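You operate a simulated robot arm through the tools that you are given. There is no shell and no other tool. Be economical: measure what you need, move in short steps, check, and stop when the job is done.

You run a simulated robot arm. Do the job below in one go: nothing can be reset, and whatever is moved stays where it is left.

JOB
Ready the rack of bins: slide latch free, hex key on the counter, bolts bin open, toggle clamp free.

It is judged by the outcome, as a careful person would: the job done as asked, and still so three seconds after it is handed in. It fails if anything else is knocked over, pushed out of place, dropped, spilled or broken.

ROBOT AND FRAMES
A 6-joint arm with a two-finger parallel gripper on a trunk, on a base that drives. Base frame: it is fixed to the floor where the robot stands at the start and does not move with it; the origin is under the middle of the robot, x ahead of it, y to its left, z up. Lengths are in m, angles in rad, forces in N, time in s.
With the tool pointing down near the work surface it reaches from about 0.1 to 0.62 m from the robot's upright axis, wherever it stands. Its first joint turns from -2.897 to 2.897 rad. Places, roughly: counter of the rack of bins [0.7, 0.4, 0.8]; jaw of the gauge post [0.6, -0.1, 1]; lever of the toggle clamp [0.5, 0, 0.9]; lid of the bolts bin [0.5, 0.9, 0.9]; slide latch [0.5, 0, 0.5]. Payload 4.1 kg.
The tool frame sits at the grasp point between the pads (the TCP): z along the fingers, y along the line on which they close. The tips reach 0.023 m beyond it. The gripper opens to 0.094 m. The fingers are 0.038 m wide and 0.01 m thick; the gripper's body (0.054 by 0.096 m) begins 0.039 m behind the TCP.
Orientation is told as [roll, pitch, yaw] about the base's x, y, z axes, in that order, counted from this pose: with the fingers straight down and closing along the base's y, the tool's x points along the base's -x, its y along +y and its z along -z.

CONTROLS
- The arm moves only by the tool jog_arm. Its arguments are lists of equal length, an entry for each row: "translation": the shift along the tool's x, y, z in m, a list of three; "rot": the turn, a rotation vector about the tool's x, y, z in degrees, a list of three; "claw": the gripper command, from -1 (shut) to 1 (fully open), values between in proportion. In form: {"translation": [[tx, ty, tz], ...], "rot": [[rx, ry, rz], ...], "claw": [claw, ...]}. A call has 1 to 20 rows; each row is the pose to reach, as a shift and turn from the pose commanded when the call began, along the tool's axes at that moment. Rows are played at 5 a second. More than 0.05 m and 0.15 rad between two rows, or a gripper value outside its range, and nothing of the call is played. Where a pose cannot be reached the arm comes as near as it can. A force on the tool above 50 N (or 10 N above the force at the start of the call, whichever is more), or a blocked arm, ends the call early, and 0.2 s more pass. The fingers move at their own pace (about 0.045 m/s each) and stop on an object; they squeeze with about 27 N. The grip force told is the motor's: it shows also when the fingers shut on nothing. Time passes only in rows, and 0.2 s behind the last, so rows that repeat a pose let the fingers close. It gives the time, the measured TCP pose, the force on the tool (base axes), the opening and the grip force at its end, in the units of the frame above (readings bear some noise), with the torque about the TCP (base axes, N m) and any sound that the robot's microphone picked up.
- Cameras (640 x 400 px; columns grow to the right, rows downward): "scene" is now at [0.0166, 0.1853, 1.4646]; the picture's right is [0.26, -0.97, 0.00], its down [-0.60, -0.16, -0.78] and it looks along [0.76, 0.20, -0.62] (base axes); focal length 214 px, centre (320, 200). "wrist" rides on the gripper at [0.086, 0.016, -0.074] in the tool frame; the picture's right is [-0.18, 0.98, 0.00], its down [-0.58, -0.11, -0.81] and it looks along [-0.79, -0.15, 0.59] (tool axes); focal length 243 px, centre (320, 200).
- get_image(camera): a new picture of that camera. No time passes.
- move_column(by): slides the trunk up (or, below 0, down) by that many m; the arm and the scene camera ride with it, the base frame stays. It gives what a move gives, with no picture.
- base_move(legs): drives the robot by 1 to 6 legs, each [ahead, turn to the left] in m and rad, along the robot's own axes; the way and the turn of a leg run together, so that a leg with both is an arc; at most 1.5 m and 3.142 rad a leg. The arm and the cameras ride along, it lands a little off, and it stops where it bumps. It gives what a move gives.
- aim_head(pan, tilt): turns the head with the scene camera to pan (to the left, within 2.705 rad either way) and tilt (down, from -0.506 to 1.204), counted from straight ahead of the robot. It gives what a move gives.
- point_at(camera, pixels): for up to 12 pixels [column, row] of the newest picture of that camera ("zoom" is the newest enlarged one), the place [x, y, z] in the base frame of the surface seen there, good to about 0.002 m, but the place of the scene camera against the robot may be out by one fixed shift of up to 0.012 m in any direction. No time passes.
- enlarge(camera, box): a new picture of the part [left, top, right, bottom] of that camera's present view, enlarged. No time passes.
- hand_in(): hands the job in; it is judged then, once.

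Go step by step. Measure first, check grasps and placings, and put right what went wrong. The budget is 80 turns and 52 pictures, counting those below and the enlarged ones. Unless the task says otherwise, let go and move clear before handing in, and close with one line.

The tools are called after "Request:" as a command line: name --argument value ..., lists and objects as JSON in quotes. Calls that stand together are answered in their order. jog_arm: Moves the arm, as the interface text tells. Its arguments: {"type":"object","properties":{"translation":{"type":"array","items":{"type":"array","items":{"type":"number"}}},"rot":{"type":"array","items":{"type":"array","items":{"type":"number"}}},"claw":{"type":"array","items":{"type":"number"}}},"required":["translation","rot","claw"]} The other tools are called the same way: move_column (by) slides the trunk up or down; base_move (legs) drives the base; aim_head (pan, tilt) turns the head that bears the scene camera; get_image (camera) takes a picture; point_at (camera, pixels) gives the place of the surface under pixels of a picture; enlarge (camera, box) takes an enlarged picture of a part of a camera's view; hand_in () hands the job in.

At the start:

```text
time_s: 0.0
eef_pos: [0.2804, 0.2328, 1.2807]
tcp_rot: [0.0, 0.001, 0.001]
contact_force: [-1.1, 0.1, -0.3]
torque: [0.01, -0.01, 0.01]
gripper_width: 0.0937
grip_force: 0.1
trunk travel left (down, up): [-0.425, 0.165]
robot x, y, heading: [-0.0007, -0.0028, 0.002]
head pan, tilt: [0.26, 0.67]
```

scene: 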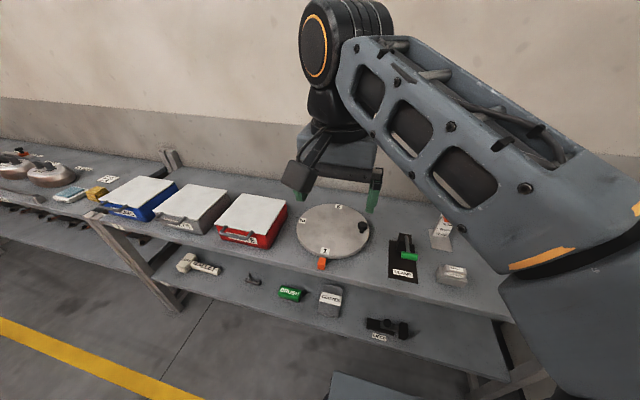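
wrist: 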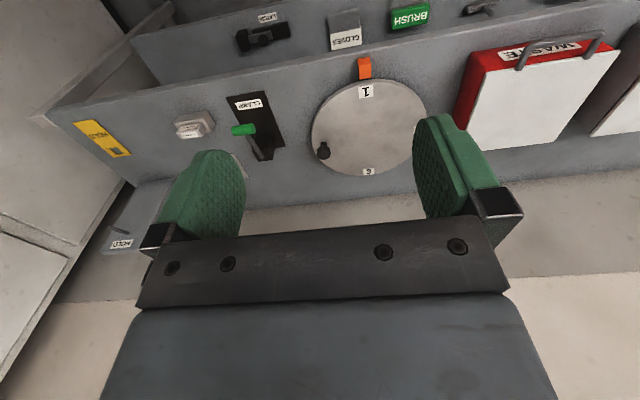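

The scene shows the bins (red, grey, blue) at left, a turntable, the toggle clamp near (405,250) and the slide latch on the lower shelf near (385,327). I'll look closer at each.

Request:
enlarge --camera "scene" --box '[340, 190, 500, 350]'

Request:
enlarge --camera "scene" --box '[80, 150, 380, 340]'

Request:
enlarge --camera "wrist" --box '[60, 0, 440, 240]'

```text
2.50 times, centred on (420, 270) of scene
```

zoom: 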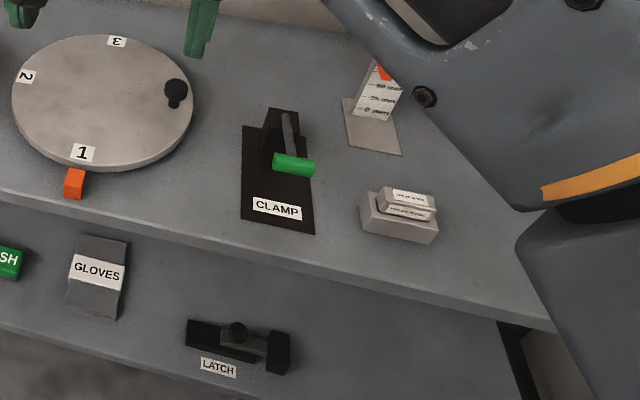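

```text
2.11 times, centred on (230, 245) of scene
```

zoom: 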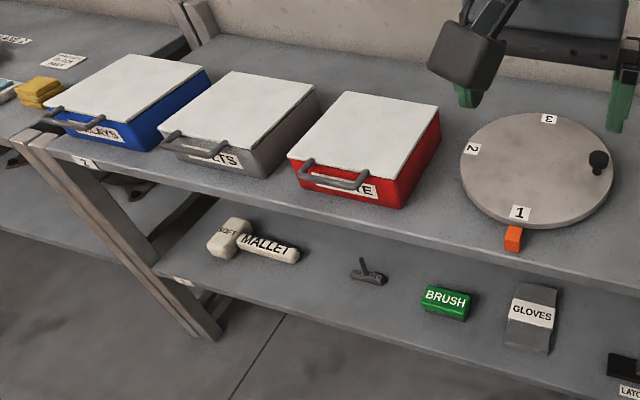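

```text
1.67 times, centred on (250, 120) of wrist
```

zoom: 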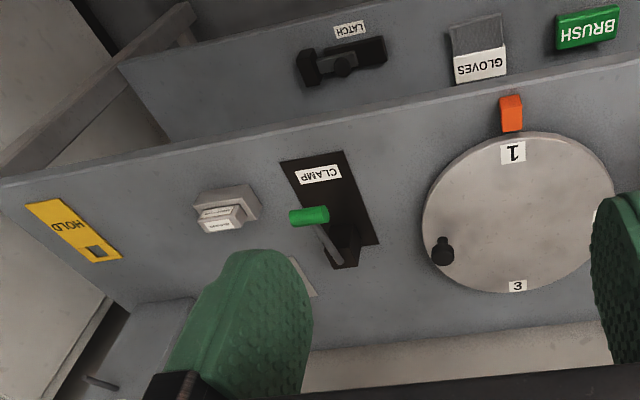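

The lids have handles, the hex key lies at zoom (368,275) on the lower shelf, and there's a HOLD tag. Measuring key places.

Request:
point_at --camera "scene" --pixels '[[250, 279], [255, 282], [251, 274], [167, 226], [188, 232], [200, 193], [411, 256], [405, 240], [386, 323], [375, 323], [405, 330], [190, 222]]'

Request:
point_at --camera "zoom" --pixels '[[310, 215], [330, 245], [345, 262], [345, 240], [345, 63], [310, 65], [375, 50], [75, 230], [95, 250], [225, 212], [295, 215], [325, 212]]'

Request:
enlarge --camera "scene" --box '[210, 240, 310, 310]'

Request:
enlarge --camera "scene" --box '[360, 200, 480, 350]'

```text
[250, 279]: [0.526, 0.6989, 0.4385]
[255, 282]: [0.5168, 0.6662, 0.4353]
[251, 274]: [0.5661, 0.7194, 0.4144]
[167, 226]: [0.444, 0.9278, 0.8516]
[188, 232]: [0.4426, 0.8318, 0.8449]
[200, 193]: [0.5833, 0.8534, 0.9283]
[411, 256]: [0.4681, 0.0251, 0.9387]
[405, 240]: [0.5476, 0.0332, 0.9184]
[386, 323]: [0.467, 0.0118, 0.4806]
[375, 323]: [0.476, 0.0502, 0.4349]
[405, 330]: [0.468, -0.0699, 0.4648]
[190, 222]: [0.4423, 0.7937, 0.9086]
```

```text
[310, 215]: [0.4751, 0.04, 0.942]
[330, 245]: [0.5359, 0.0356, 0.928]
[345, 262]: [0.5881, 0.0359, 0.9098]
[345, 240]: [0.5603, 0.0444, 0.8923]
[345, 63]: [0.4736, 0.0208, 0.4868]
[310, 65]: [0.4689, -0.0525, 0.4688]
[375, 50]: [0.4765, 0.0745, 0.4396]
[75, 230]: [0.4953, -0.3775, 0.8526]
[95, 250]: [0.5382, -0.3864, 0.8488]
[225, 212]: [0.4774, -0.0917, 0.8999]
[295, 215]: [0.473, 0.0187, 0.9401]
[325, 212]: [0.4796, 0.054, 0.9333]
```

```text
5.71 times, centred on (260, 275) of scene
```

zoom: 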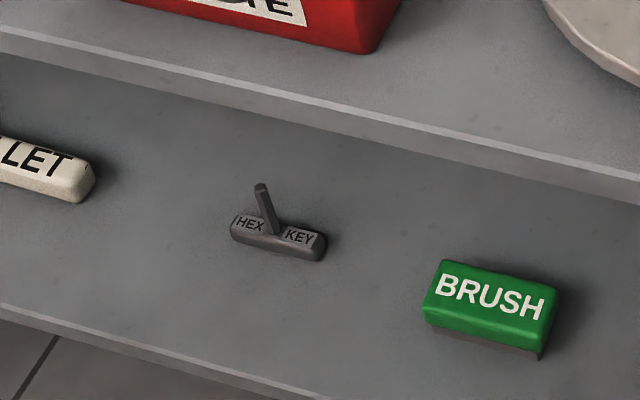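

```text
2.67 times, centred on (420, 275) of scene
```

zoom: 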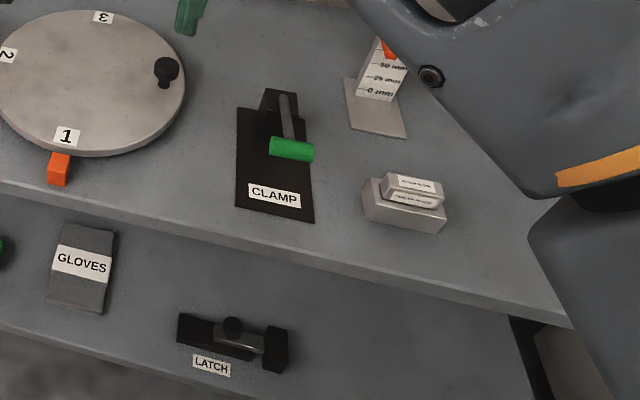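

The clamp lever's green handle is at about (0.475, 0.036, 0.942) with its pivot near (0.588, 0.036, 0.91), and scene points seem off by about (-0.007, -0.01, -0.005). I'll bring the tool horizontal, closing vertically, in front of the clamp.

Request:
jog_arm --translation '[[-0.0033, -0.0131, 0.0187], [-0.0067, -0.0263, 0.0373], [-0.01, -0.0394, 0.056], [-0.0133, -0.0525, 0.0747], [-0.0167, -0.0657, 0.0933], [-0.02, -0.0788, 0.112], [-0.0233, -0.0919, 0.1307], [-0.0267, -0.1051, 0.1493], [-0.03, -0.1182, 0.168], [-0.0333, -0.1313, 0.1867], [-0.0367, -0.1445, 0.2053], [-0.04, -0.1576, 0.224], [-0.0433, -0.1707, 0.2427], [-0.0467, -0.1839, 0.2613], [-0.05, -0.197, 0.28]]' --rot '[[-4.619, -4.619, 4.619], [-9.238, -9.238, 9.238], [-13.857, -13.857, 13.857], [-18.475, -18.475, 18.475], [-23.094, -23.094, 23.094], [-27.713, -27.713, 27.713], [-32.332, -32.332, 32.332], [-36.95, -36.95, 36.95], [-41.57, -41.57, 41.57], [-46.19, -46.19, 46.19], [-50.81, -50.81, 50.81], [-55.43, -55.43, 55.43], [-60.04, -60.04, 60.04], [-64.66, -64.66, 64.66], [-69.28, -69.28, 69.28]]' --claw '[1, 1, 1, 1, 1, 1, 1, 1, 1, 1, 1, 1, 1, 1, 1]'

Request:
get_image --camera "wrist"

Request:
get_image --camera "scene"

```text
time_s: 1.9
eef_pos: [0.3221, 0.1407, 1.0681]
tcp_rot: [0.664, -0.291, -0.783]
contact_force: [0.1, -0.5, 0.4]
torque: [0.03, -0.02, 0.02]
gripper_width: 0.094
grip_force: 0.2
out of reach, approached as far as the arm can: row 9
trunk travel left (down, up): [-0.425, 0.165]
robot x, y, heading: [0.0003, -0.0014, -0.001]
head pan, tilt: [0.26, 0.67]
stopped in row 9: the arm was blocked; the commanded pose is now the measured one
```

```text
44 pictures are left
```

wrist: 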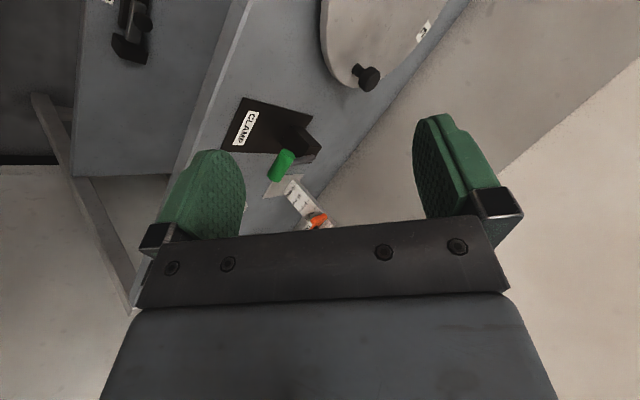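

```text
43 pictures are left
```

scene: 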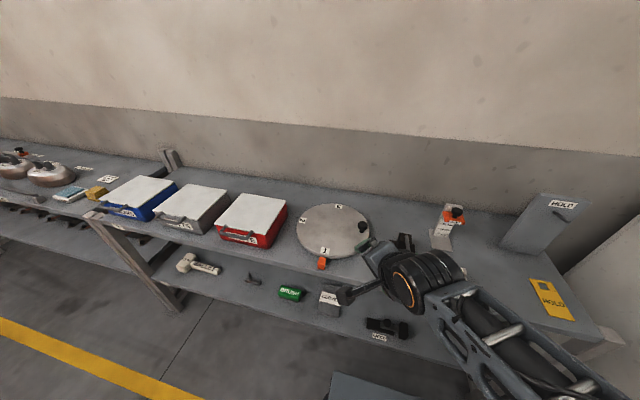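

The pose was blocked because a horizontal tool so near the body folds the wrist. I'll back the base off 0.2 m for more room.

Request:
base_move --legs '[[-0.2, 0]]'

Request:
jog_arm --translation '[[-0.03, -0.01, 0.0275], [-0.06, -0.02, 0.055], [-0.09, -0.03, 0.0825], [-0.12, -0.04, 0.11], [-0.15, -0.05, 0.1375], [-0.18, -0.06, 0.165], [-0.18, -0.06, 0.165], [-0.18, -0.06, 0.165], [-0.18, -0.06, 0.165], [-0.18, -0.06, 0.165], [-0.18, -0.06, 0.165], [-0.18, -0.06, 0.165], [-0.18, -0.06, 0.165], [-0.18, -0.06, 0.165]]' --rot '[[0, 0, 0], [0, 0, 0], [0, 0, 0], [0, 0, 0], [0, 0, 0], [0, 0, 0], [-4.33, -4.33, 4.33], [-8.66, -8.66, 8.66], [-12.99, -12.99, 12.99], [-17.32, -17.32, 17.32], [-21.65, -21.65, 21.65], [-25.98, -25.98, 25.98], [-30.31, -30.31, 30.31], [-34.64, -34.64, 34.64]]' --claw '[1, 1, 1, 1, 1, 1, 1, 1, 1, 1, 1, 1, 1, 1]'

Request:
get_image --camera "wrist"

```text
time_s: 3.5
eef_pos: [0.1258, 0.1393, 1.0706]
tcp_rot: [0.67, -0.292, -0.789]
contact_force: [-0.4, 0.0, -0.8]
torque: [0.02, -0.01, -0.02]
gripper_width: 0.0941
grip_force: 0.1
trunk travel left (down, up): [-0.425, 0.165]
robot x, y, heading: [-0.1996, 0.0016, 0.001]
head pan, tilt: [0.26, 0.67]
```

```text
time_s: 6.5
eef_pos: [0.309, -0.0685, 0.9723]
tcp_rot: [1.458, -0.04, -1.567]
contact_force: [0.4, -0.4, 0.1]
torque: [0.02, -0.02, -0.01]
gripper_width: 0.0942
grip_force: 0.1
out of reach, approached as far as the arm can: row 12, 13, 14
trunk travel left (down, up): [-0.425, 0.165]
robot x, y, heading: [-0.1976, 0.0011, -0.004]
head pan, tilt: [0.26, 0.67]
```

```text
42 pictures are left
```

wrist: 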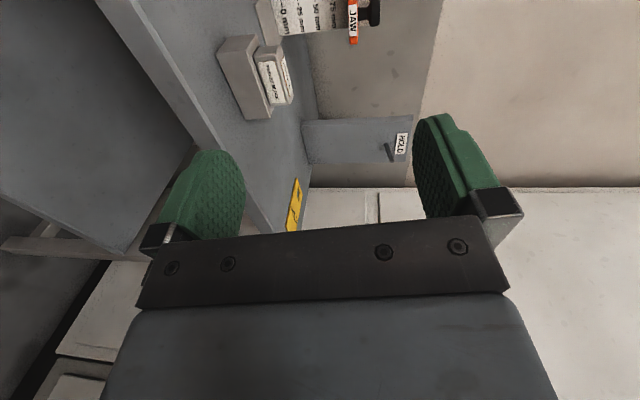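

The tool is now nearly horizontal at (0.309, -0.069, 0.972) but short of the commanded pose. I'll shift to y≈0.036 and see whether that's reachable.

Request:
jog_arm --translation '[[0.035, 0, 0], [0.07, 0, 0], [0.105, 0, 0]]' --rot '[[0, 0, 0], [0, 0, 0], [0, 0, 0]]' --claw '[1, 1, 1]'

Request:
get_image --camera "wrist"

Request:
get_image --camera "scene"

```text
time_s: 7.3
eef_pos: [0.3016, -0.083, 0.9764]
tcp_rot: [1.459, -0.043, -1.603]
contact_force: [-0.2, 0.8, -0.7]
torque: [-0.03, 0.04, 0.01]
gripper_width: 0.0938
grip_force: 0.0
out of reach, approached as far as the arm can: row 1, 2, 3
trunk travel left (down, up): [-0.425, 0.165]
robot x, y, heading: [-0.2006, 0.0005, -0.001]
head pan, tilt: [0.26, 0.67]
```

```text
41 pictures are left
```

wrist: 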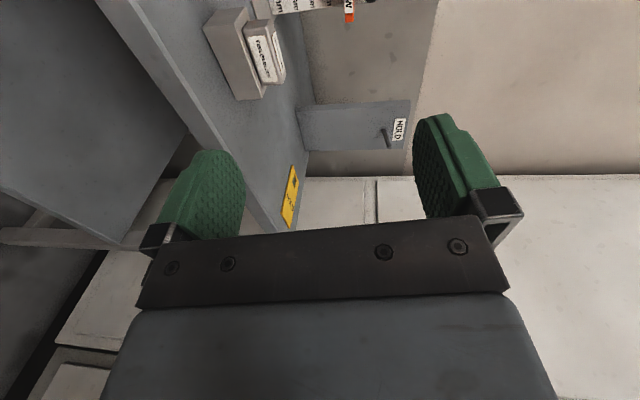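

```text
40 pictures are left
```

scene: 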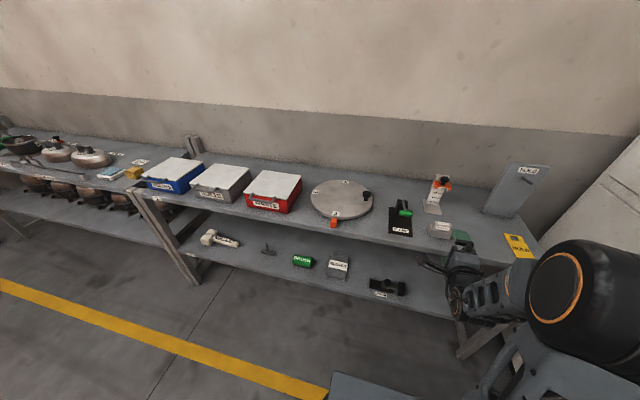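

It's stuck at a joint limit with this roll. I'll unroll by 90° about the tool axis (camera below) and test reach there.

Request:
jog_arm --translation '[[0, 0, 0], [0, 0, 0], [0, 0, 0], [0, 0, 0], [0, 0, 0], [0, 0, 0], [0, 0, 0], [0, 0, 0], [0, 0, 0], [0, 0, 0], [0, 0, 0]]' --rot '[[0, 0, -8.2], [0, 0, -16.4], [0, 0, -24.6], [0, 0, -32.8], [0, 0, -41], [0, 0, -49.2], [0, 0, -57.4], [0, 0, -65.6], [0, 0, -73.8], [0, 0, -82], [0, 0, -90]]' --claw '[1, 1, 1, 1, 1, 1, 1, 1, 1, 1, 1]'

```text
time_s: 9.7
eef_pos: [0.3034, -0.0997, 0.9944]
tcp_rot: [-0.316, -1.452, 0.287]
contact_force: [0.1, -0.2, 0.9]
torque: [0.0, 0.02, -0.02]
gripper_width: 0.0941
grip_force: 0.1
out of reach, approached as far as the arm can: row 11
trunk travel left (down, up): [-0.425, 0.165]
robot x, y, heading: [-0.2008, -0.0003, -0.005]
head pan, tilt: [0.26, 0.67]
```

The pitch limit is about 83° here, so I'll use a ~17° downward tilt and align with the clamp, then roll 180° so the camera is on top. First tilt and shift to y≈0.036.

Request:
jog_arm --translation '[[0, 0.034, 0.006], [0.002, 0.068, 0.012], [0.004, 0.102, 0.018], [0.006, 0.136, 0.024]]' --rot '[[0, 3, 0], [0, 6, 0], [0, 9, 0], [0, 11, 0]]' --claw '[1, 1, 1, 1]'

Request:
jog_arm --translation '[[0, 0, 0], [0, 0, 0], [0, 0, 0], [0, 0, 0], [0, 0, 0], [0, 0, 0], [0, 0, 0], [0, 0, 0], [0, 0, 0], [0, 0, 0], [0, 0, 0], [0, 0, 0], [0, 0, 0], [0, 0, 0], [0, 0, 0], [0, 0, 0], [0, 0, 0], [0, 0, 0], [0, 0, 0], [0, 0, 0]]' --rot '[[0, 0, 8.5], [0, 0, 17], [0, 0, 25.5], [0, 0, 34], [0, 0, 42.5], [0, 0, 51], [0, 0, 59.5], [0, 0, 68], [0, 0, 76.5], [0, 0, 85], [0, 0, 93.5], [0, 0, 102], [0, 0, 110.5], [0, 0, 119], [0, 0, 127.5], [0, 0, 136], [0, 0, 144.5], [0, 0, 153], [0, 0, 161.5], [0, 0, 170]]' --claw '[1, 1, 1, 1, 1, 1, 1, 1, 1, 1, 1, 1, 1, 1, 1, 1, 1, 1, 1, 1]'

Request:
get_image --camera "wrist"

```text
time_s: 10.7
eef_pos: [0.32, -0.0556, 0.9995]
tcp_rot: [-0.133, -1.264, 0.128]
contact_force: [0.5, 0.5, -1.1]
torque: [0.02, 0.0, -0.01]
gripper_width: 0.094
grip_force: 0.0
out of reach, approached as far as the arm can: row 1, 2, 3, 4
trunk travel left (down, up): [-0.425, 0.165]
robot x, y, heading: [-0.2008, 0.0, -0.009]
head pan, tilt: [0.26, 0.67]
```

```text
time_s: 14.9
eef_pos: [0.3203, -0.0726, 0.9975]
tcp_rot: [0.607, 1.199, -2.547]
contact_force: [0.4, 0.4, 0.6]
torque: [-0.01, 0.0, -0.04]
gripper_width: 0.0939
grip_force: 0.0
out of reach, approached as far as the arm can: row 1, 2, 3, 4, 5, 6, 7, 8, 9, 10, 11, 12, 13, 14, 15, 16, 17, 18, 19, 20
trunk travel left (down, up): [-0.425, 0.165]
robot x, y, heading: [-0.2017, -0.0041, 0.002]
head pan, tilt: [0.26, 0.67]
```

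```text
39 pictures are left
```

wrist: 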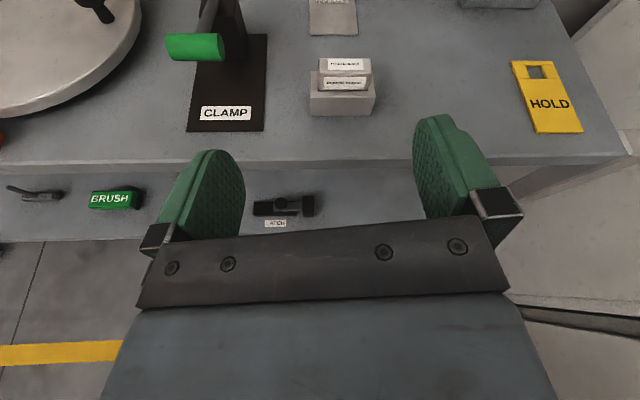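

Rolling worked: the camera is on top and the clamp is seen at upper left, but y stays near -0.07. I'll yaw the tool left 15° (the wrist seems limited there), finish the roll, and see where the TCP settles.

Request:
jog_arm --translation '[[0, 0, 0], [0, 0, 0], [0, 0, 0], [0, 0, 0]]' --rot '[[3.5, 0.8, 1.9], [7, 1.6, 3.8], [10.5, 2.3, 5.6], [14, 3.1, 7.5]]' --claw '[1, 1, 1, 1]'

```text
time_s: 15.9
eef_pos: [0.3203, -0.0739, 0.9969]
tcp_rot: [0.055, 1.294, -2.877]
contact_force: [1.0, 0.1, 0.1]
torque: [-0.02, -0.02, 0.04]
gripper_width: 0.0941
grip_force: 0.1
trunk travel left (down, up): [-0.425, 0.165]
robot x, y, heading: [-0.1979, -0.0002, -0.005]
head pan, tilt: [0.26, 0.67]
```

That is reachable now. I'll shift left toward the clamp and take a closer look.

Request:
jog_arm --translation '[[-0.009, -0.037, 0.0215], [-0.018, -0.074, 0.043]]' --rot '[[0, 0, 0], [0, 0, 0]]' --claw '[0, -1]'

Request:
get_image --camera "wrist"

```text
time_s: 16.5
eef_pos: [0.342, 0.0091, 0.9648]
tcp_rot: [0.059, 1.292, -2.873]
contact_force: [-0.7, 0.2, 0.4]
torque: [-0.01, -0.02, 0.0]
gripper_width: 0.0418
grip_force: 0.0
trunk travel left (down, up): [-0.425, 0.165]
robot x, y, heading: [-0.1984, -0.0013, -0.002]
head pan, tilt: [0.26, 0.67]
```

```text
38 pictures are left
```

wrist: 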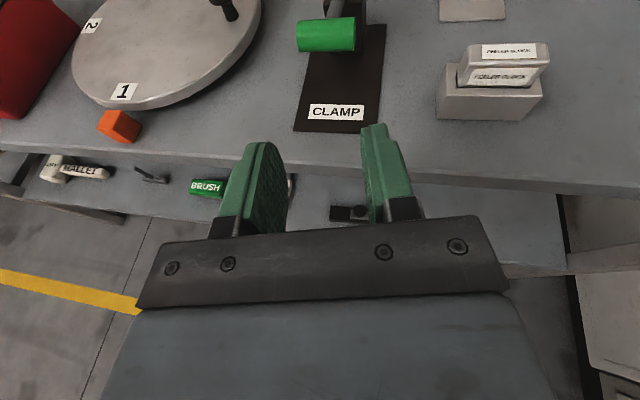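

Request:
enlarge --camera "wrist" --box '[240, 0, 440, 125]'

Request:
point_at --camera "wrist" --pixels '[[300, 38], [353, 38], [328, 25], [328, 48], [337, 8], [300, 128], [350, 128], [385, 30], [330, 146], [336, 60]]'

```text
3.20 times, centred on (340, 62) of wrist
```

zoom: 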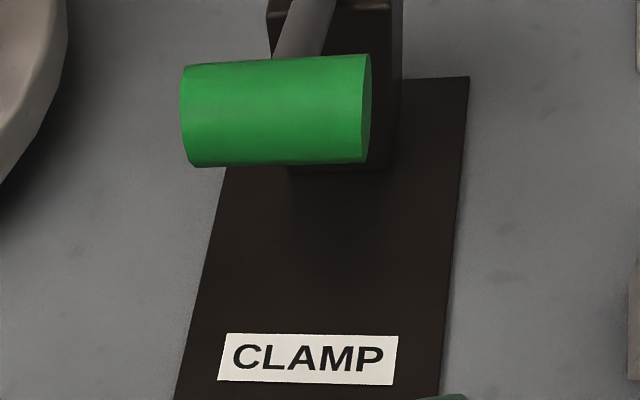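

```text
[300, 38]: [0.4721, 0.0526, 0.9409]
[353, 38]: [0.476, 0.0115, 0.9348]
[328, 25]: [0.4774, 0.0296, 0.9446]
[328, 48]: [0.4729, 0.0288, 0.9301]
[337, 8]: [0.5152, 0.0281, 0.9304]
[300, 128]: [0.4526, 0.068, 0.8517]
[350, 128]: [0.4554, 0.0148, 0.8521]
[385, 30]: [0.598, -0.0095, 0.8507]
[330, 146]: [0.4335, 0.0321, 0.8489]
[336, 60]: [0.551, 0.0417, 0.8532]
```

The bar is centred at y≈0.032, x≈0.483, z≈0.935, radius ~0.011. I'll shut the fingers and slide them underneath the bar.

Request:
jog_arm --translation '[[-0.029, -0.0022, 0.0245], [-0.0577, -0.0045, 0.049], [-0.048, 0, 0.083], [-0.0386, 0.004, 0.117], [-0.0291, 0.008, 0.1508], [-0.0291, 0.008, 0.1508]]' --rot '[[0, 0, 0], [0, 0, 0], [0, 0, 0], [0, 0, 0], [0, 0, 0], [0, 0, 0]]' --claw '[-1, -1, -1, -1, -1, -1]'

Request:
get_image --camera "wrist"

```text
time_s: 17.9
eef_pos: [0.4791, 0.0271, 0.8954]
tcp_rot: [0.059, 1.291, -2.872]
contact_force: [-0.1, 0.1, 0.3]
torque: [0.02, -0.02, -0.01]
gripper_width: 0.0
grip_force: 27.2
trunk travel left (down, up): [-0.425, 0.165]
robot x, y, heading: [-0.2018, 0.0032, -0.006]
head pan, tilt: [0.26, 0.67]
```

```text
36 pictures are left
```

wrist: 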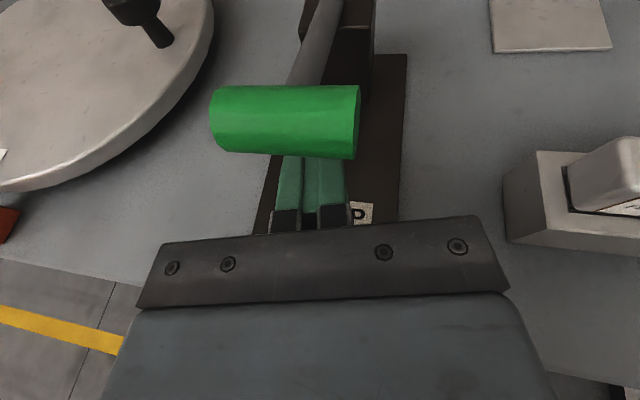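

The fingers are under the bar. Now lift along the lever's arc, halfway first.

Request:
jog_arm --translation '[[0.013, 0, -0.0052], [0.0261, 0, -0.0104], [0.0414, 0.0015, -0.0077], [0.0567, 0.003, -0.0049], [0.0698, 0.0055, 0.003], [0.0829, 0.008, 0.011]]' --rot '[[0, 0, 0], [0, 0, 0], [0, 0, 0], [0, 0, 0], [0, 0, 0], [0, 0, 0]]' --claw '[-1, -1, -1, -1, -1, -1]'

Request:
get_image --camera "wrist"

```text
time_s: 19.3
eef_pos: [0.5118, 0.0314, 0.9737]
tcp_rot: [0.058, 1.293, -2.871]
contact_force: [-1.5, -0.4, -2.6]
torque: [0.0, 0.07, -0.01]
gripper_width: 0.0
grip_force: 27.0
trunk travel left (down, up): [-0.425, 0.165]
robot x, y, heading: [-0.1996, 0.0009, 0.002]
head pan, tilt: [0.26, 0.67]
```

```text
35 pictures are left
```

wrist: 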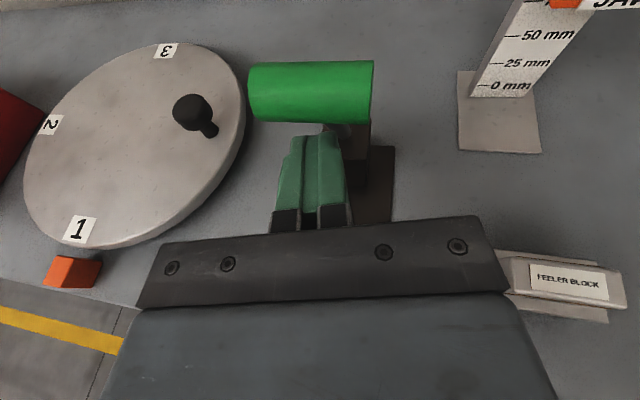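

The lever rises with only ~3 N. Continue past vertical, stopping on force.

Request:
jog_arm --translation '[[0.008, 0.0025, 0.0084], [0.016, 0.005, 0.0168], [0.021, 0.0074, 0.0271], [0.026, 0.0098, 0.0374], [0.028, 0.0114, 0.045], [0.0298, 0.013, 0.0526]]' --rot '[[0, 0, 0], [0, 0, 0], [0, 0, 0], [0, 0, 0], [0, 0, 0], [0, 0, 0]]' --claw '[-1, -1, -1, -1, -1, -1]'

Request:
get_image --camera "wrist"

Request:
get_image --camera "scene"

```text
time_s: 20.4
eef_pos: [0.5474, 0.0291, 0.9874]
tcp_rot: [0.057, 1.286, -2.877]
contact_force: [-42.2, -1.3, 8.8]
torque: [0.1, -0.74, 0.08]
gripper_width: 0.0
grip_force: 27.2
trunk travel left (down, up): [-0.425, 0.165]
robot x, y, heading: [-0.2001, 0.0024, -0.006]
head pan, tilt: [0.26, 0.67]
stopped in row 5: the force on the tool passed its limit at 65 N (the readings are from after the stop); the commanded pose is now the measured one
```

```text
34 pictures are left
```

wrist: 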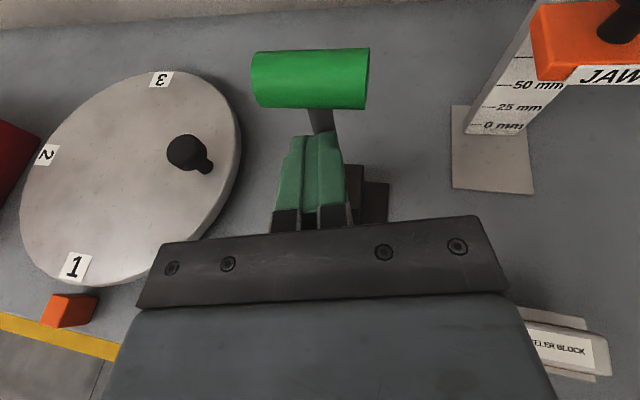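

```text
33 pictures are left
```

scene: 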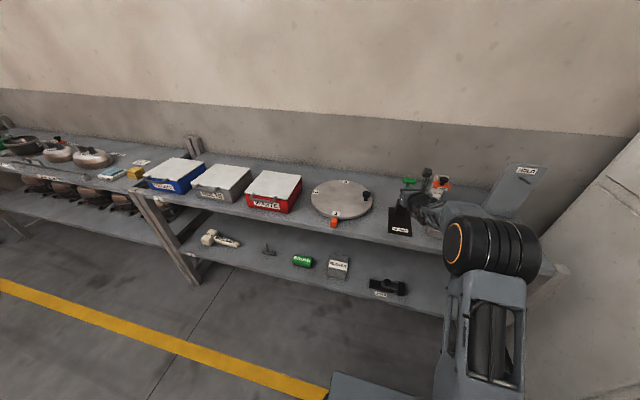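

The lever hit its stop near vertical (65 N). I'll back off 0.1 m and check it stays.

Request:
jog_arm --translation '[[0, 0, -0.03], [0, 0, -0.07], [0.01, 0, -0.11], [0.02, 0, -0.15]]' --rot '[[0, 0, 0], [0, 0, 0], [0, 0, 0], [0, 0, 0]]' --claw '[-1, -1, -1, -1]'

Request:
get_image --camera "wrist"

```text
time_s: 21.4
eef_pos: [0.4196, 0.0031, 1.0503]
tcp_rot: [0.051, 1.281, -2.884]
contact_force: [-0.4, -0.3, -0.5]
torque: [-0.01, 0.06, -0.01]
gripper_width: 0.0
grip_force: 27.0
trunk travel left (down, up): [-0.425, 0.165]
robot x, y, heading: [-0.1982, 0.0016, -0.004]
head pan, tilt: [0.26, 0.67]
```

```text
32 pictures are left
```

wrist: 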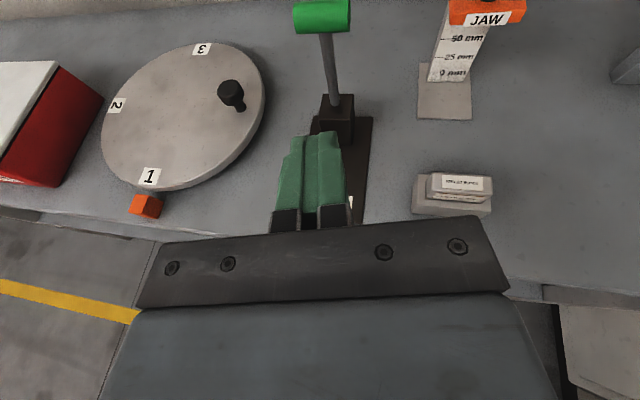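

Request:
point_at --camera "wrist" --pixels '[[321, 15], [333, 90], [335, 100], [330, 60], [385, 212]]'

Request:
jog_arm --translation '[[0, 0, -0.04], [-0.01, 0, -0.08]]' --rot '[[0, 0, 0], [0, 0, 0]]' --claw '[-1, -1]'

Request:
move_column --by -0.4

Request:
get_image --camera "wrist"

```text
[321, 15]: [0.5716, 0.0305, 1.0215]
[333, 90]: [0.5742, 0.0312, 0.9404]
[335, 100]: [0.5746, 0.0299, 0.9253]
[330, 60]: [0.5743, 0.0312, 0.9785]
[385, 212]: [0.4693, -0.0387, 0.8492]
```

```text
time_s: 22.0
eef_pos: [0.3413, -0.0154, 1.0588]
tcp_rot: [0.048, 1.283, -2.883]
contact_force: [-0.3, 1.3, -0.4]
torque: [0.02, -0.01, 0.01]
gripper_width: 0.0001
grip_force: 26.7
trunk travel left (down, up): [-0.425, 0.165]
robot x, y, heading: [-0.197, -0.0005, -0.002]
head pan, tilt: [0.26, 0.67]
```

```text
time_s: 25.8
eef_pos: [0.3429, -0.0147, 0.6603]
tcp_rot: [0.049, 1.282, -2.882]
contact_force: [-0.1, -0.3, 0.0]
torque: [-0.01, 0.0, -0.02]
gripper_width: 0.0
grip_force: 27.1
trunk travel left (down, up): [-0.025, 0.565]
robot x, y, heading: [-0.1952, -0.0004, -0.002]
head pan, tilt: [0.26, 0.67]
```

```text
31 pictures are left
```

wrist: 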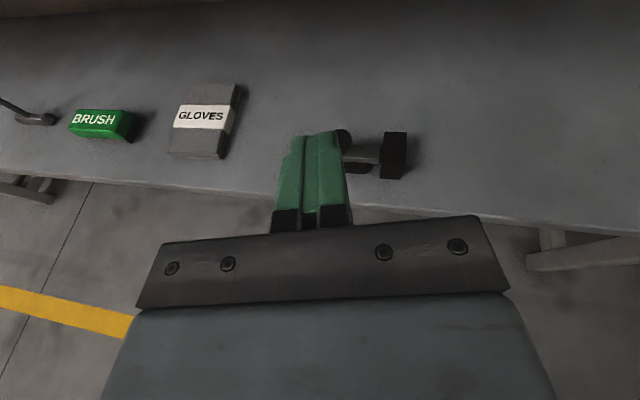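

The lever stands vertical and stays. Now the latch: open the fingers and look between them, plus a scene view from the lowered head.

Request:
jog_arm --translation '[[0, 0, 0], [0, 0, 0], [0, 0, 0], [0, 0, 0], [0, 0, 0]]' --rot '[[0, 0, 0], [0, 0, 0], [0, 0, 0], [0, 0, 0], [0, 0, 0]]' --claw '[1, 1, 1, 1, 1]'

Request:
enlarge --camera "wrist" --box '[220, 80, 460, 230]'

Request:
get_image --camera "scene"

```text
time_s: 27.0
eef_pos: [0.3423, -0.015, 0.6603]
tcp_rot: [0.051, 1.28, -2.881]
contact_force: [0.4, -0.1, -0.7]
torque: [-0.04, 0.02, 0.02]
gripper_width: 0.0939
grip_force: 0.1
trunk travel left (down, up): [-0.025, 0.565]
robot x, y, heading: [-0.1947, 0.0023, 0.0]
head pan, tilt: [0.26, 0.67]
```

```text
2.67 times, centred on (340, 155) of wrist
```

zoom: 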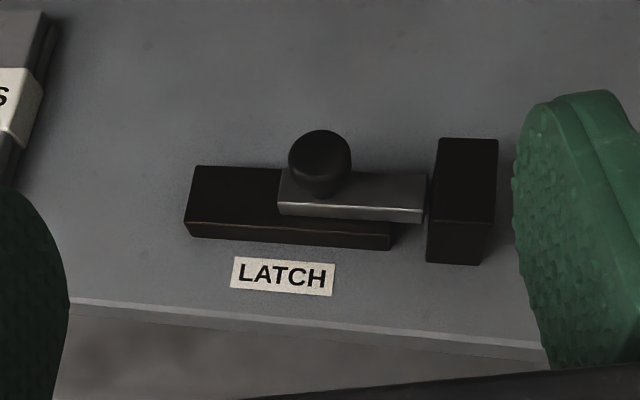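

```text
29 pictures are left
```

scene: 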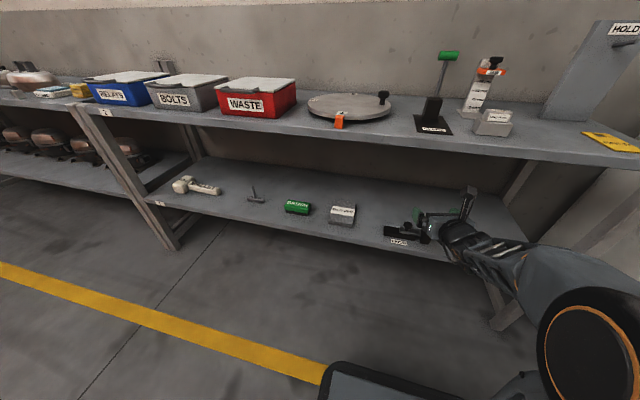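

The bar's right end sits in the keeper; free means sliding the knob to the left (+y). Measuring.

Request:
point_at --camera "zoom" --pixels '[[318, 165], [318, 145], [292, 165], [347, 165], [318, 190], [195, 195], [240, 185], [350, 205], [415, 205], [440, 200], [300, 305], [285, 190]]'

Request:
point_at --camera "scene" --pixels '[[256, 199], [420, 221], [173, 103], [157, 118], [158, 103], [192, 113], [202, 78], [187, 105]]'

```text
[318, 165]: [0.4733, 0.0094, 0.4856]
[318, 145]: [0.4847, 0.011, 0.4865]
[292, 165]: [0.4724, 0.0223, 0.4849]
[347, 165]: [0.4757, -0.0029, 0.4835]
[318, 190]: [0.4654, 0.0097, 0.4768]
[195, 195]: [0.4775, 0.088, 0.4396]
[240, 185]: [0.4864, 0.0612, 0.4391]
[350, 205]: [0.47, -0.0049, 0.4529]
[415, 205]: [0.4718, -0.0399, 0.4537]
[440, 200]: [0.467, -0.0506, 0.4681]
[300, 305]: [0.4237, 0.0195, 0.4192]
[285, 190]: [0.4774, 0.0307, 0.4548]
```

```text
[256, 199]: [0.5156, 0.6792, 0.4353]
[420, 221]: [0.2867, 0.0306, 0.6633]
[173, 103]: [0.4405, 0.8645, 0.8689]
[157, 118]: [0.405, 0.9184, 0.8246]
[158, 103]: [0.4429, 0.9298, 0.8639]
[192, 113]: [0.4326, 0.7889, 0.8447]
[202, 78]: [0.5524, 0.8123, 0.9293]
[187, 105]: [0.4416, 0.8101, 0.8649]
```

Knob centre ≈ (0.477, 0.010), z 0.455–0.486. Yaw 8° more left and come down in front of it.

Request:
jog_arm --translation '[[-0.0355, 0.004, 0.0206], [-0.071, 0.0085, 0.0413], [-0.1065, 0.0128, 0.062], [-0.142, 0.017, 0.0826]]' --rot '[[1.9, 0, -0.6], [3.8, 0, -1.15], [5.7, 0, -1.7], [7.7, 0, -2.3]]' --claw '[0.5, 0.3, 0.3, 0.3]'

Request:
get_image --camera "wrist"

```text
time_s: 28.0
eef_pos: [0.3843, -0.0235, 0.4996]
tcp_rot: [0.053, 1.282, -2.741]
contact_force: [0.5, 0.0, -0.4]
torque: [0.02, 0.04, 0.04]
gripper_width: 0.0612
grip_force: 0.0
trunk travel left (down, up): [-0.025, 0.565]
robot x, y, heading: [-0.2001, -0.0009, -0.002]
head pan, tilt: [0.26, 0.67]
```

```text
28 pictures are left
```

wrist: 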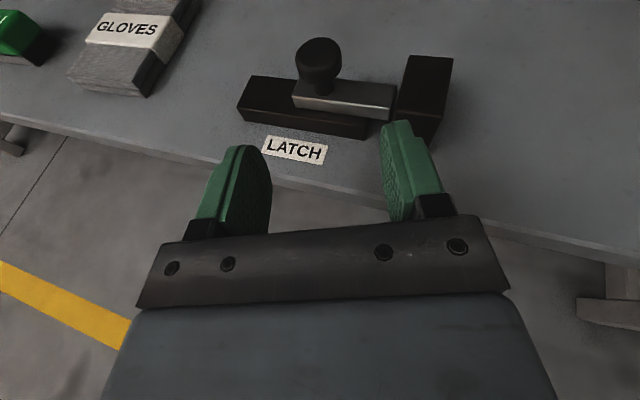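

Now go in around the knob, then close.

Request:
jog_arm --translation '[[0.004, 0, 0.033], [0.008, 0, 0.066], [0.0125, 0, 0.0995], [0.0125, 0, 0.0995], [0.0125, 0, 0.0995], [0.0125, 0, 0.0995]]' --rot '[[0, 0, 0], [0, 0, 0], [0, 0, 0], [0, 0, 0], [0, 0, 0], [0, 0, 0]]' --claw '[0.3, 0.3, 0.3, -0.6, -0.6, -0.6]'

Request:
get_image --camera "wrist"

```text
time_s: 29.4
eef_pos: [0.4804, 0.0092, 0.4845]
tcp_rot: [0.049, 1.278, -2.741]
contact_force: [-0.4, 4.5, -0.1]
torque: [0.08, -0.02, 0.0]
gripper_width: 0.0308
grip_force: 44.7
trunk travel left (down, up): [-0.025, 0.565]
robot x, y, heading: [-0.1964, -0.0001, 0.001]
head pan, tilt: [0.26, 0.67]
```

```text
27 pictures are left
```

wrist: 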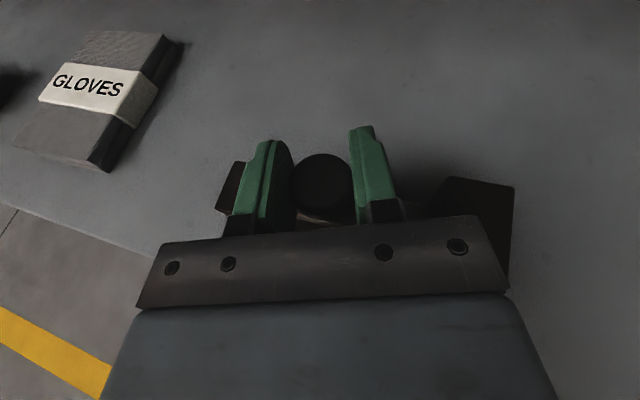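

The knob is held (0.031 m). Slide along +y in small steps until the stop.

Request:
jog_arm --translation '[[0.001, -0.0094, 0.0033], [0.002, -0.0188, 0.0065], [0.003, -0.0282, 0.0098], [0.004, -0.0376, 0.013], [0.005, -0.047, 0.0163], [0.0055, -0.0517, 0.0179]]' --rot '[[0, 0, 0], [0, 0, 0], [0, 0, 0], [0, 0, 0], [0, 0, 0], [0, 0, 0]]' --claw '[-0.6, -0.6, -0.6, -0.6, -0.6, -0.6]'

Request:
get_image --camera "wrist"

```text
time_s: 30.8
eef_pos: [0.479, 0.0616, 0.4848]
tcp_rot: [0.049, 1.283, -2.747]
contact_force: [36.2, -11.2, 0.9]
torque: [-0.08, -0.63, 0.04]
gripper_width: 0.0307
grip_force: 44.9
trunk travel left (down, up): [-0.025, 0.565]
robot x, y, heading: [-0.1987, -0.0013, -0.004]
head pan, tilt: [0.26, 0.67]
```

```text
26 pictures are left
```

wrist: 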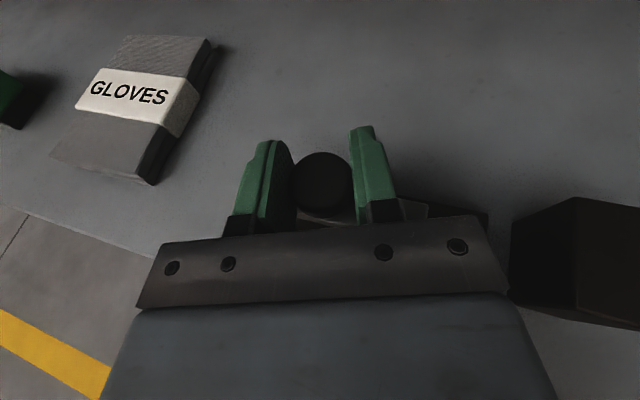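

It slid 0.052 m. Relieve the sideways load and push a little further to find the stop.

Request:
jog_arm --translation '[[0.0007, 0.0009, 0.0026], [0.0014, -0.004, 0.0045], [0.002, -0.009, 0.006], [0.0025, -0.014, 0.008]]' --rot '[[0, 0, 0], [0, 0, 0], [0, 0, 0], [0, 0, 0]]' --claw '[-0.6, -0.6, -0.6, -0.6]'

```text
time_s: 31.5
eef_pos: [0.4801, 0.0618, 0.4849]
tcp_rot: [0.044, 1.28, -2.768]
contact_force: [-9.9, -12.8, 7.9]
torque: [-0.08, 0.33, -0.18]
gripper_width: 0.0308
grip_force: 44.8
trunk travel left (down, up): [-0.025, 0.565]
robot x, y, heading: [-0.1998, 0.0011, -0.015]
head pan, tilt: [0.26, 0.67]
stopped in row 3: the force on the tool passed its limit at 53 N (the readings are from after the stop); the commanded pose is now the measured one
```

The slide is at its end stop (y 0.062). Release and back out.

Request:
jog_arm --translation '[[0, 0, 0], [0, 0, 0], [0, 0, 0], [0, 0, -0.04], [0.005, 0, -0.08], [0.02, 0, -0.12], [0.04, 0, -0.16]]' --rot '[[0, 0, 0], [0, 0, 0], [0, 0, 0], [0, 0, 0], [0, 0, 0], [0, 0, 0], [0, 0, 0]]' --claw '[0.2, 0.2, 0.2, 0.2, 0.2, 0.2, 0.5]'

Request:
get_image --camera "wrist"

```text
time_s: 33.1
eef_pos: [0.3477, 0.019, 0.5684]
tcp_rot: [0.044, 1.277, -2.763]
contact_force: [-0.9, -0.5, -0.2]
torque: [-0.02, -0.04, 0.0]
gripper_width: 0.0704
grip_force: 0.0
trunk travel left (down, up): [-0.025, 0.565]
robot x, y, heading: [-0.1993, 0.0035, -0.017]
head pan, tilt: [0.26, 0.67]
```

```text
25 pictures are left
```

wrist: 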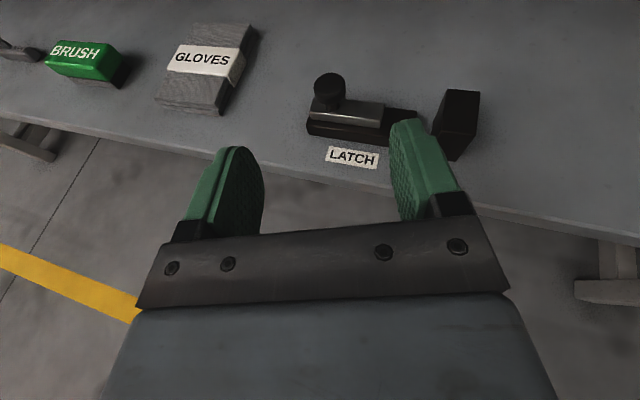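

The latch is free (bar out of the keeper). Now drive left to about y=0.73 for the hex key and bin: turn, drive, turn back.

Request:
base_move --legs '[[0, 1.588], [0.73, 0], [0, -1.571]]'

Request:
aim_head --pan 0.0 --tilt 0.55

Request:
get_image --camera "scene"

Request:
get_image --camera "wrist"

```text
time_s: 44.8
eef_pos: [0.315, 0.7647, 0.5663]
tcp_rot: [0.044, 1.278, -2.697]
contact_force: [0.3, -0.5, 0.4]
torque: [-0.02, 0.01, -0.01]
gripper_width: 0.0706
grip_force: 0.0
trunk travel left (down, up): [-0.025, 0.565]
robot x, y, heading: [-0.2261, 0.708, 0.057]
head pan, tilt: [0.26, 0.67]
```

```text
time_s: 45.5
eef_pos: [0.3147, 0.7633, 0.5675]
tcp_rot: [0.046, 1.278, -2.699]
contact_force: [0.0, 0.6, 0.5]
torque: [-0.03, -0.01, 0.0]
gripper_width: 0.0704
grip_force: 0.1
trunk travel left (down, up): [-0.025, 0.565]
robot x, y, heading: [-0.2273, 0.7091, 0.056]
head pan, tilt: [0.0, 0.55]
```

```text
24 pictures are left
```

scene: 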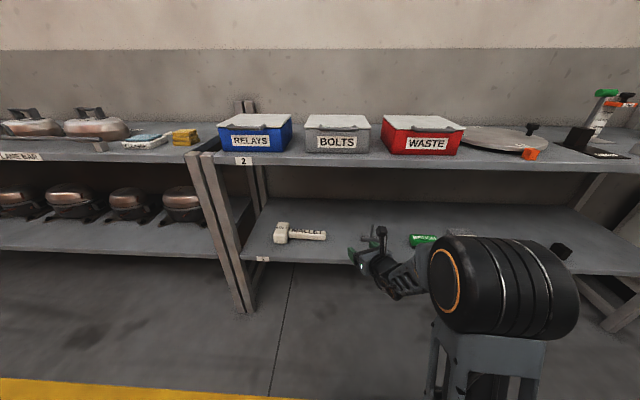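

```text
23 pictures are left
```

wrist: 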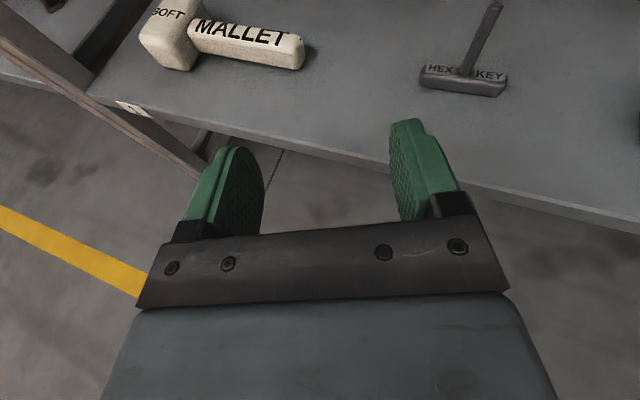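

The hex key is at wrist (463,75), stem going up to (494,5). Measure it, zoomed.

Request:
enlarge --camera "wrist" --box '[400, 0, 560, 110]'

Request:
point_at --camera "wrist" --pixels '[[493, 8], [485, 30], [475, 50], [467, 70], [422, 75], [505, 85], [463, 88], [463, 75], [430, 85], [500, 94], [440, 120], [400, 60]]'

```text
3.64 times, centred on (480, 55) of wrist
```

zoom: 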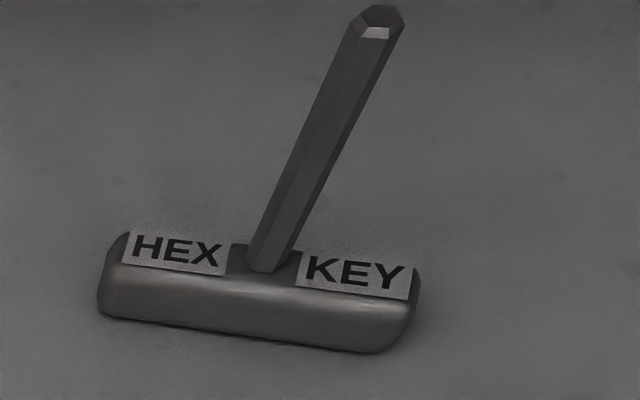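

```text
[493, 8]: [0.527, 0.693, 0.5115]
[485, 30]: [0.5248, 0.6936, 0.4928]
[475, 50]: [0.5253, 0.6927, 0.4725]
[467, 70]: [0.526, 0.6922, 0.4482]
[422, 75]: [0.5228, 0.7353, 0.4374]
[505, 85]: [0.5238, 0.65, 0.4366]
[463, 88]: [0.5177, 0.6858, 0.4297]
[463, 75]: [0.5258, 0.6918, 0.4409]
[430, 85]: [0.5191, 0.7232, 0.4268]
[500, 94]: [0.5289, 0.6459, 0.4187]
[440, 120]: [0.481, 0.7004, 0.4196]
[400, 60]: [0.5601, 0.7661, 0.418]
```

The key stands upright: stem at (0.527, 0.693), z 0.44–0.51. I'll approach it horizontally with the fingers half open.

Request:
jog_arm --translation '[[-0.0122, 0.0365, 0.0217], [-0.0245, 0.073, 0.0435], [-0.0367, 0.1095, 0.0652], [-0.049, 0.146, 0.087]]' --rot '[[0, 0, 0], [0, 0, 0], [0, 0, 0], [0, 0, 0]]' --claw '[0.3, 0.1, 0.1, 0.1]'

Request:
get_image --camera "wrist"

```text
time_s: 46.5
eef_pos: [0.4368, 0.6523, 0.4973]
tcp_rot: [0.045, 1.278, -2.695]
contact_force: [-0.8, 0.0, 0.2]
torque: [-0.02, 0.03, 0.01]
gripper_width: 0.0517
grip_force: 0.1
trunk travel left (down, up): [-0.025, 0.565]
robot x, y, heading: [-0.2272, 0.7128, 0.059]
head pan, tilt: [0.0, 0.55]
```

```text
21 pictures are left
```

wrist: 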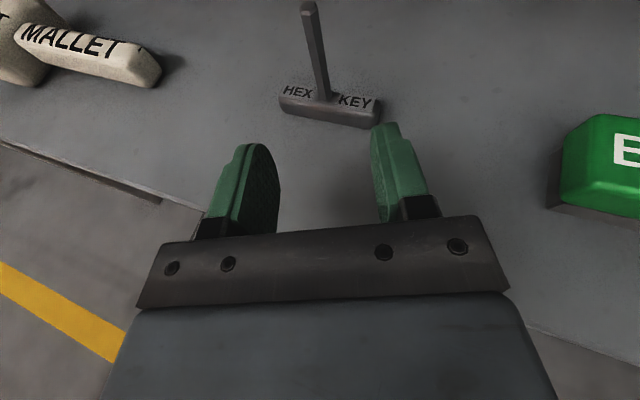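

Aligned; move in, then close on the stem.

Request:
jog_arm --translation '[[0.0047, -0.001, 0.033], [0.0094, -0.002, 0.066], [0.0141, -0.0034, 0.099], [0.0141, -0.0034, 0.099], [0.0141, -0.0034, 0.099], [0.0141, -0.0034, 0.099], [0.0141, -0.0034, 0.099]]' --rot '[[0, 0, 0], [0, 0, 0], [0, 0, 0], [0, 0, 0], [0, 0, 0], [0, 0, 0], [0, 0, 0]]' --claw '[0.1, 0.1, 0.1, -1, -1, -1, -1]'

Request:
get_image --camera "wrist"

```text
time_s: 48.1
eef_pos: [0.5255, 0.6974, 0.4824]
tcp_rot: [0.046, 1.28, -2.696]
contact_force: [-2.1, 0.3, 1.2]
torque: [0.31, 0.19, 0.08]
gripper_width: 0.0101
grip_force: 27.0
trunk travel left (down, up): [-0.025, 0.565]
robot x, y, heading: [-0.2287, 0.7113, 0.054]
head pan, tilt: [0.0, 0.55]
```

```text
20 pictures are left
```

wrist: 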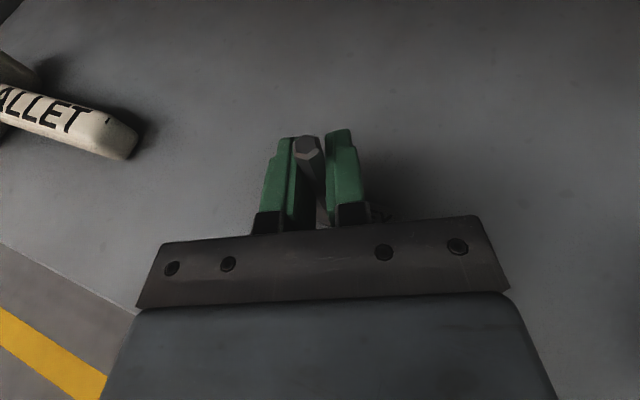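

The stem is held (0.010 m). Lift 0.06 m and pull back out from under the counter.

Request:
jog_arm --translation '[[0.0287, 0.0, -0.0087], [0.0574, 0.001, -0.0173], [0.0457, -0.0159, -0.0562], [0.0339, -0.0327, -0.0951], [0.0222, -0.0496, -0.134], [0.0104, -0.0664, -0.1729], [-0.0013, -0.0833, -0.2118]]' --rot '[[0, 0, 0], [0, 0, 0], [0, 0, 0], [0, 0, 0], [0, 0, 0], [0, 0, 0], [0, 0, 0]]' --claw '[-1, -1, -1, -1, -1, -1, -1]'

Request:
get_image --camera "wrist"

```text
time_s: 49.7
eef_pos: [0.3055, 0.6986, 0.54]
tcp_rot: [0.046, 1.277, -2.693]
contact_force: [-1.3, 0.2, -3.7]
torque: [0.0, -0.01, 0.05]
gripper_width: 0.0097
grip_force: 27.0
trunk travel left (down, up): [-0.025, 0.565]
robot x, y, heading: [-0.2291, 0.7101, 0.057]
head pan, tilt: [0.0, 0.55]
```

```text
19 pictures are left
```

wrist: 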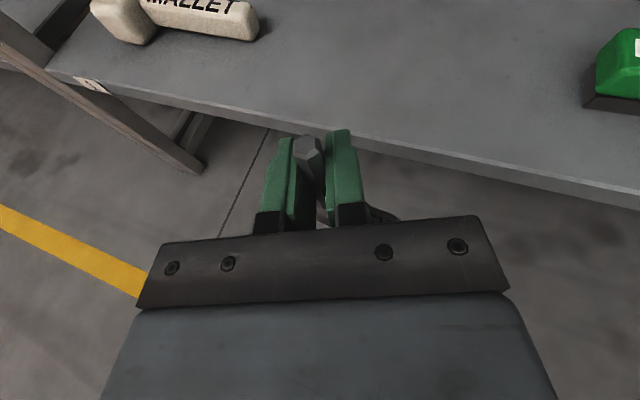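

The key is held and clear. Raise the trunk by 0.46 and look over the counter.

Request:
move_column --by 0.46

Request:
aim_head --pan -0.35 --tilt 0.6

Request:
get_image --camera "scene"

```text
refused: 0.46 is not a number from -0.4 to 0.4
```

```text
time_s: 50.6
eef_pos: [0.3066, 0.6989, 0.5407]
tcp_rot: [0.045, 1.278, -2.696]
contact_force: [-0.1, -0.1, -4.5]
torque: [-0.01, 0.0, 0.03]
gripper_width: 0.0098
grip_force: 26.8
trunk travel left (down, up): [-0.025, 0.565]
robot x, y, heading: [-0.2288, 0.7113, 0.055]
head pan, tilt: [-0.351, 0.6]
```

```text
18 pictures are left
```

scene: 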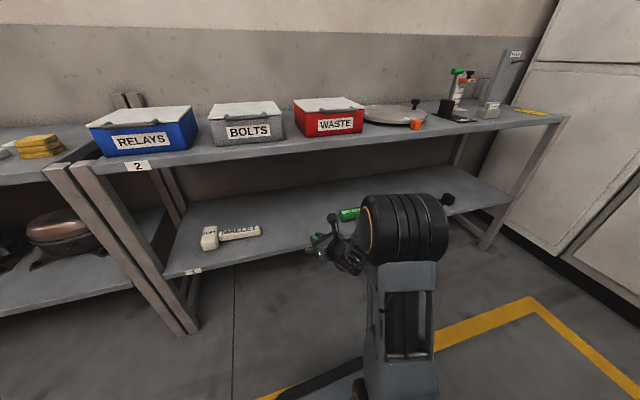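

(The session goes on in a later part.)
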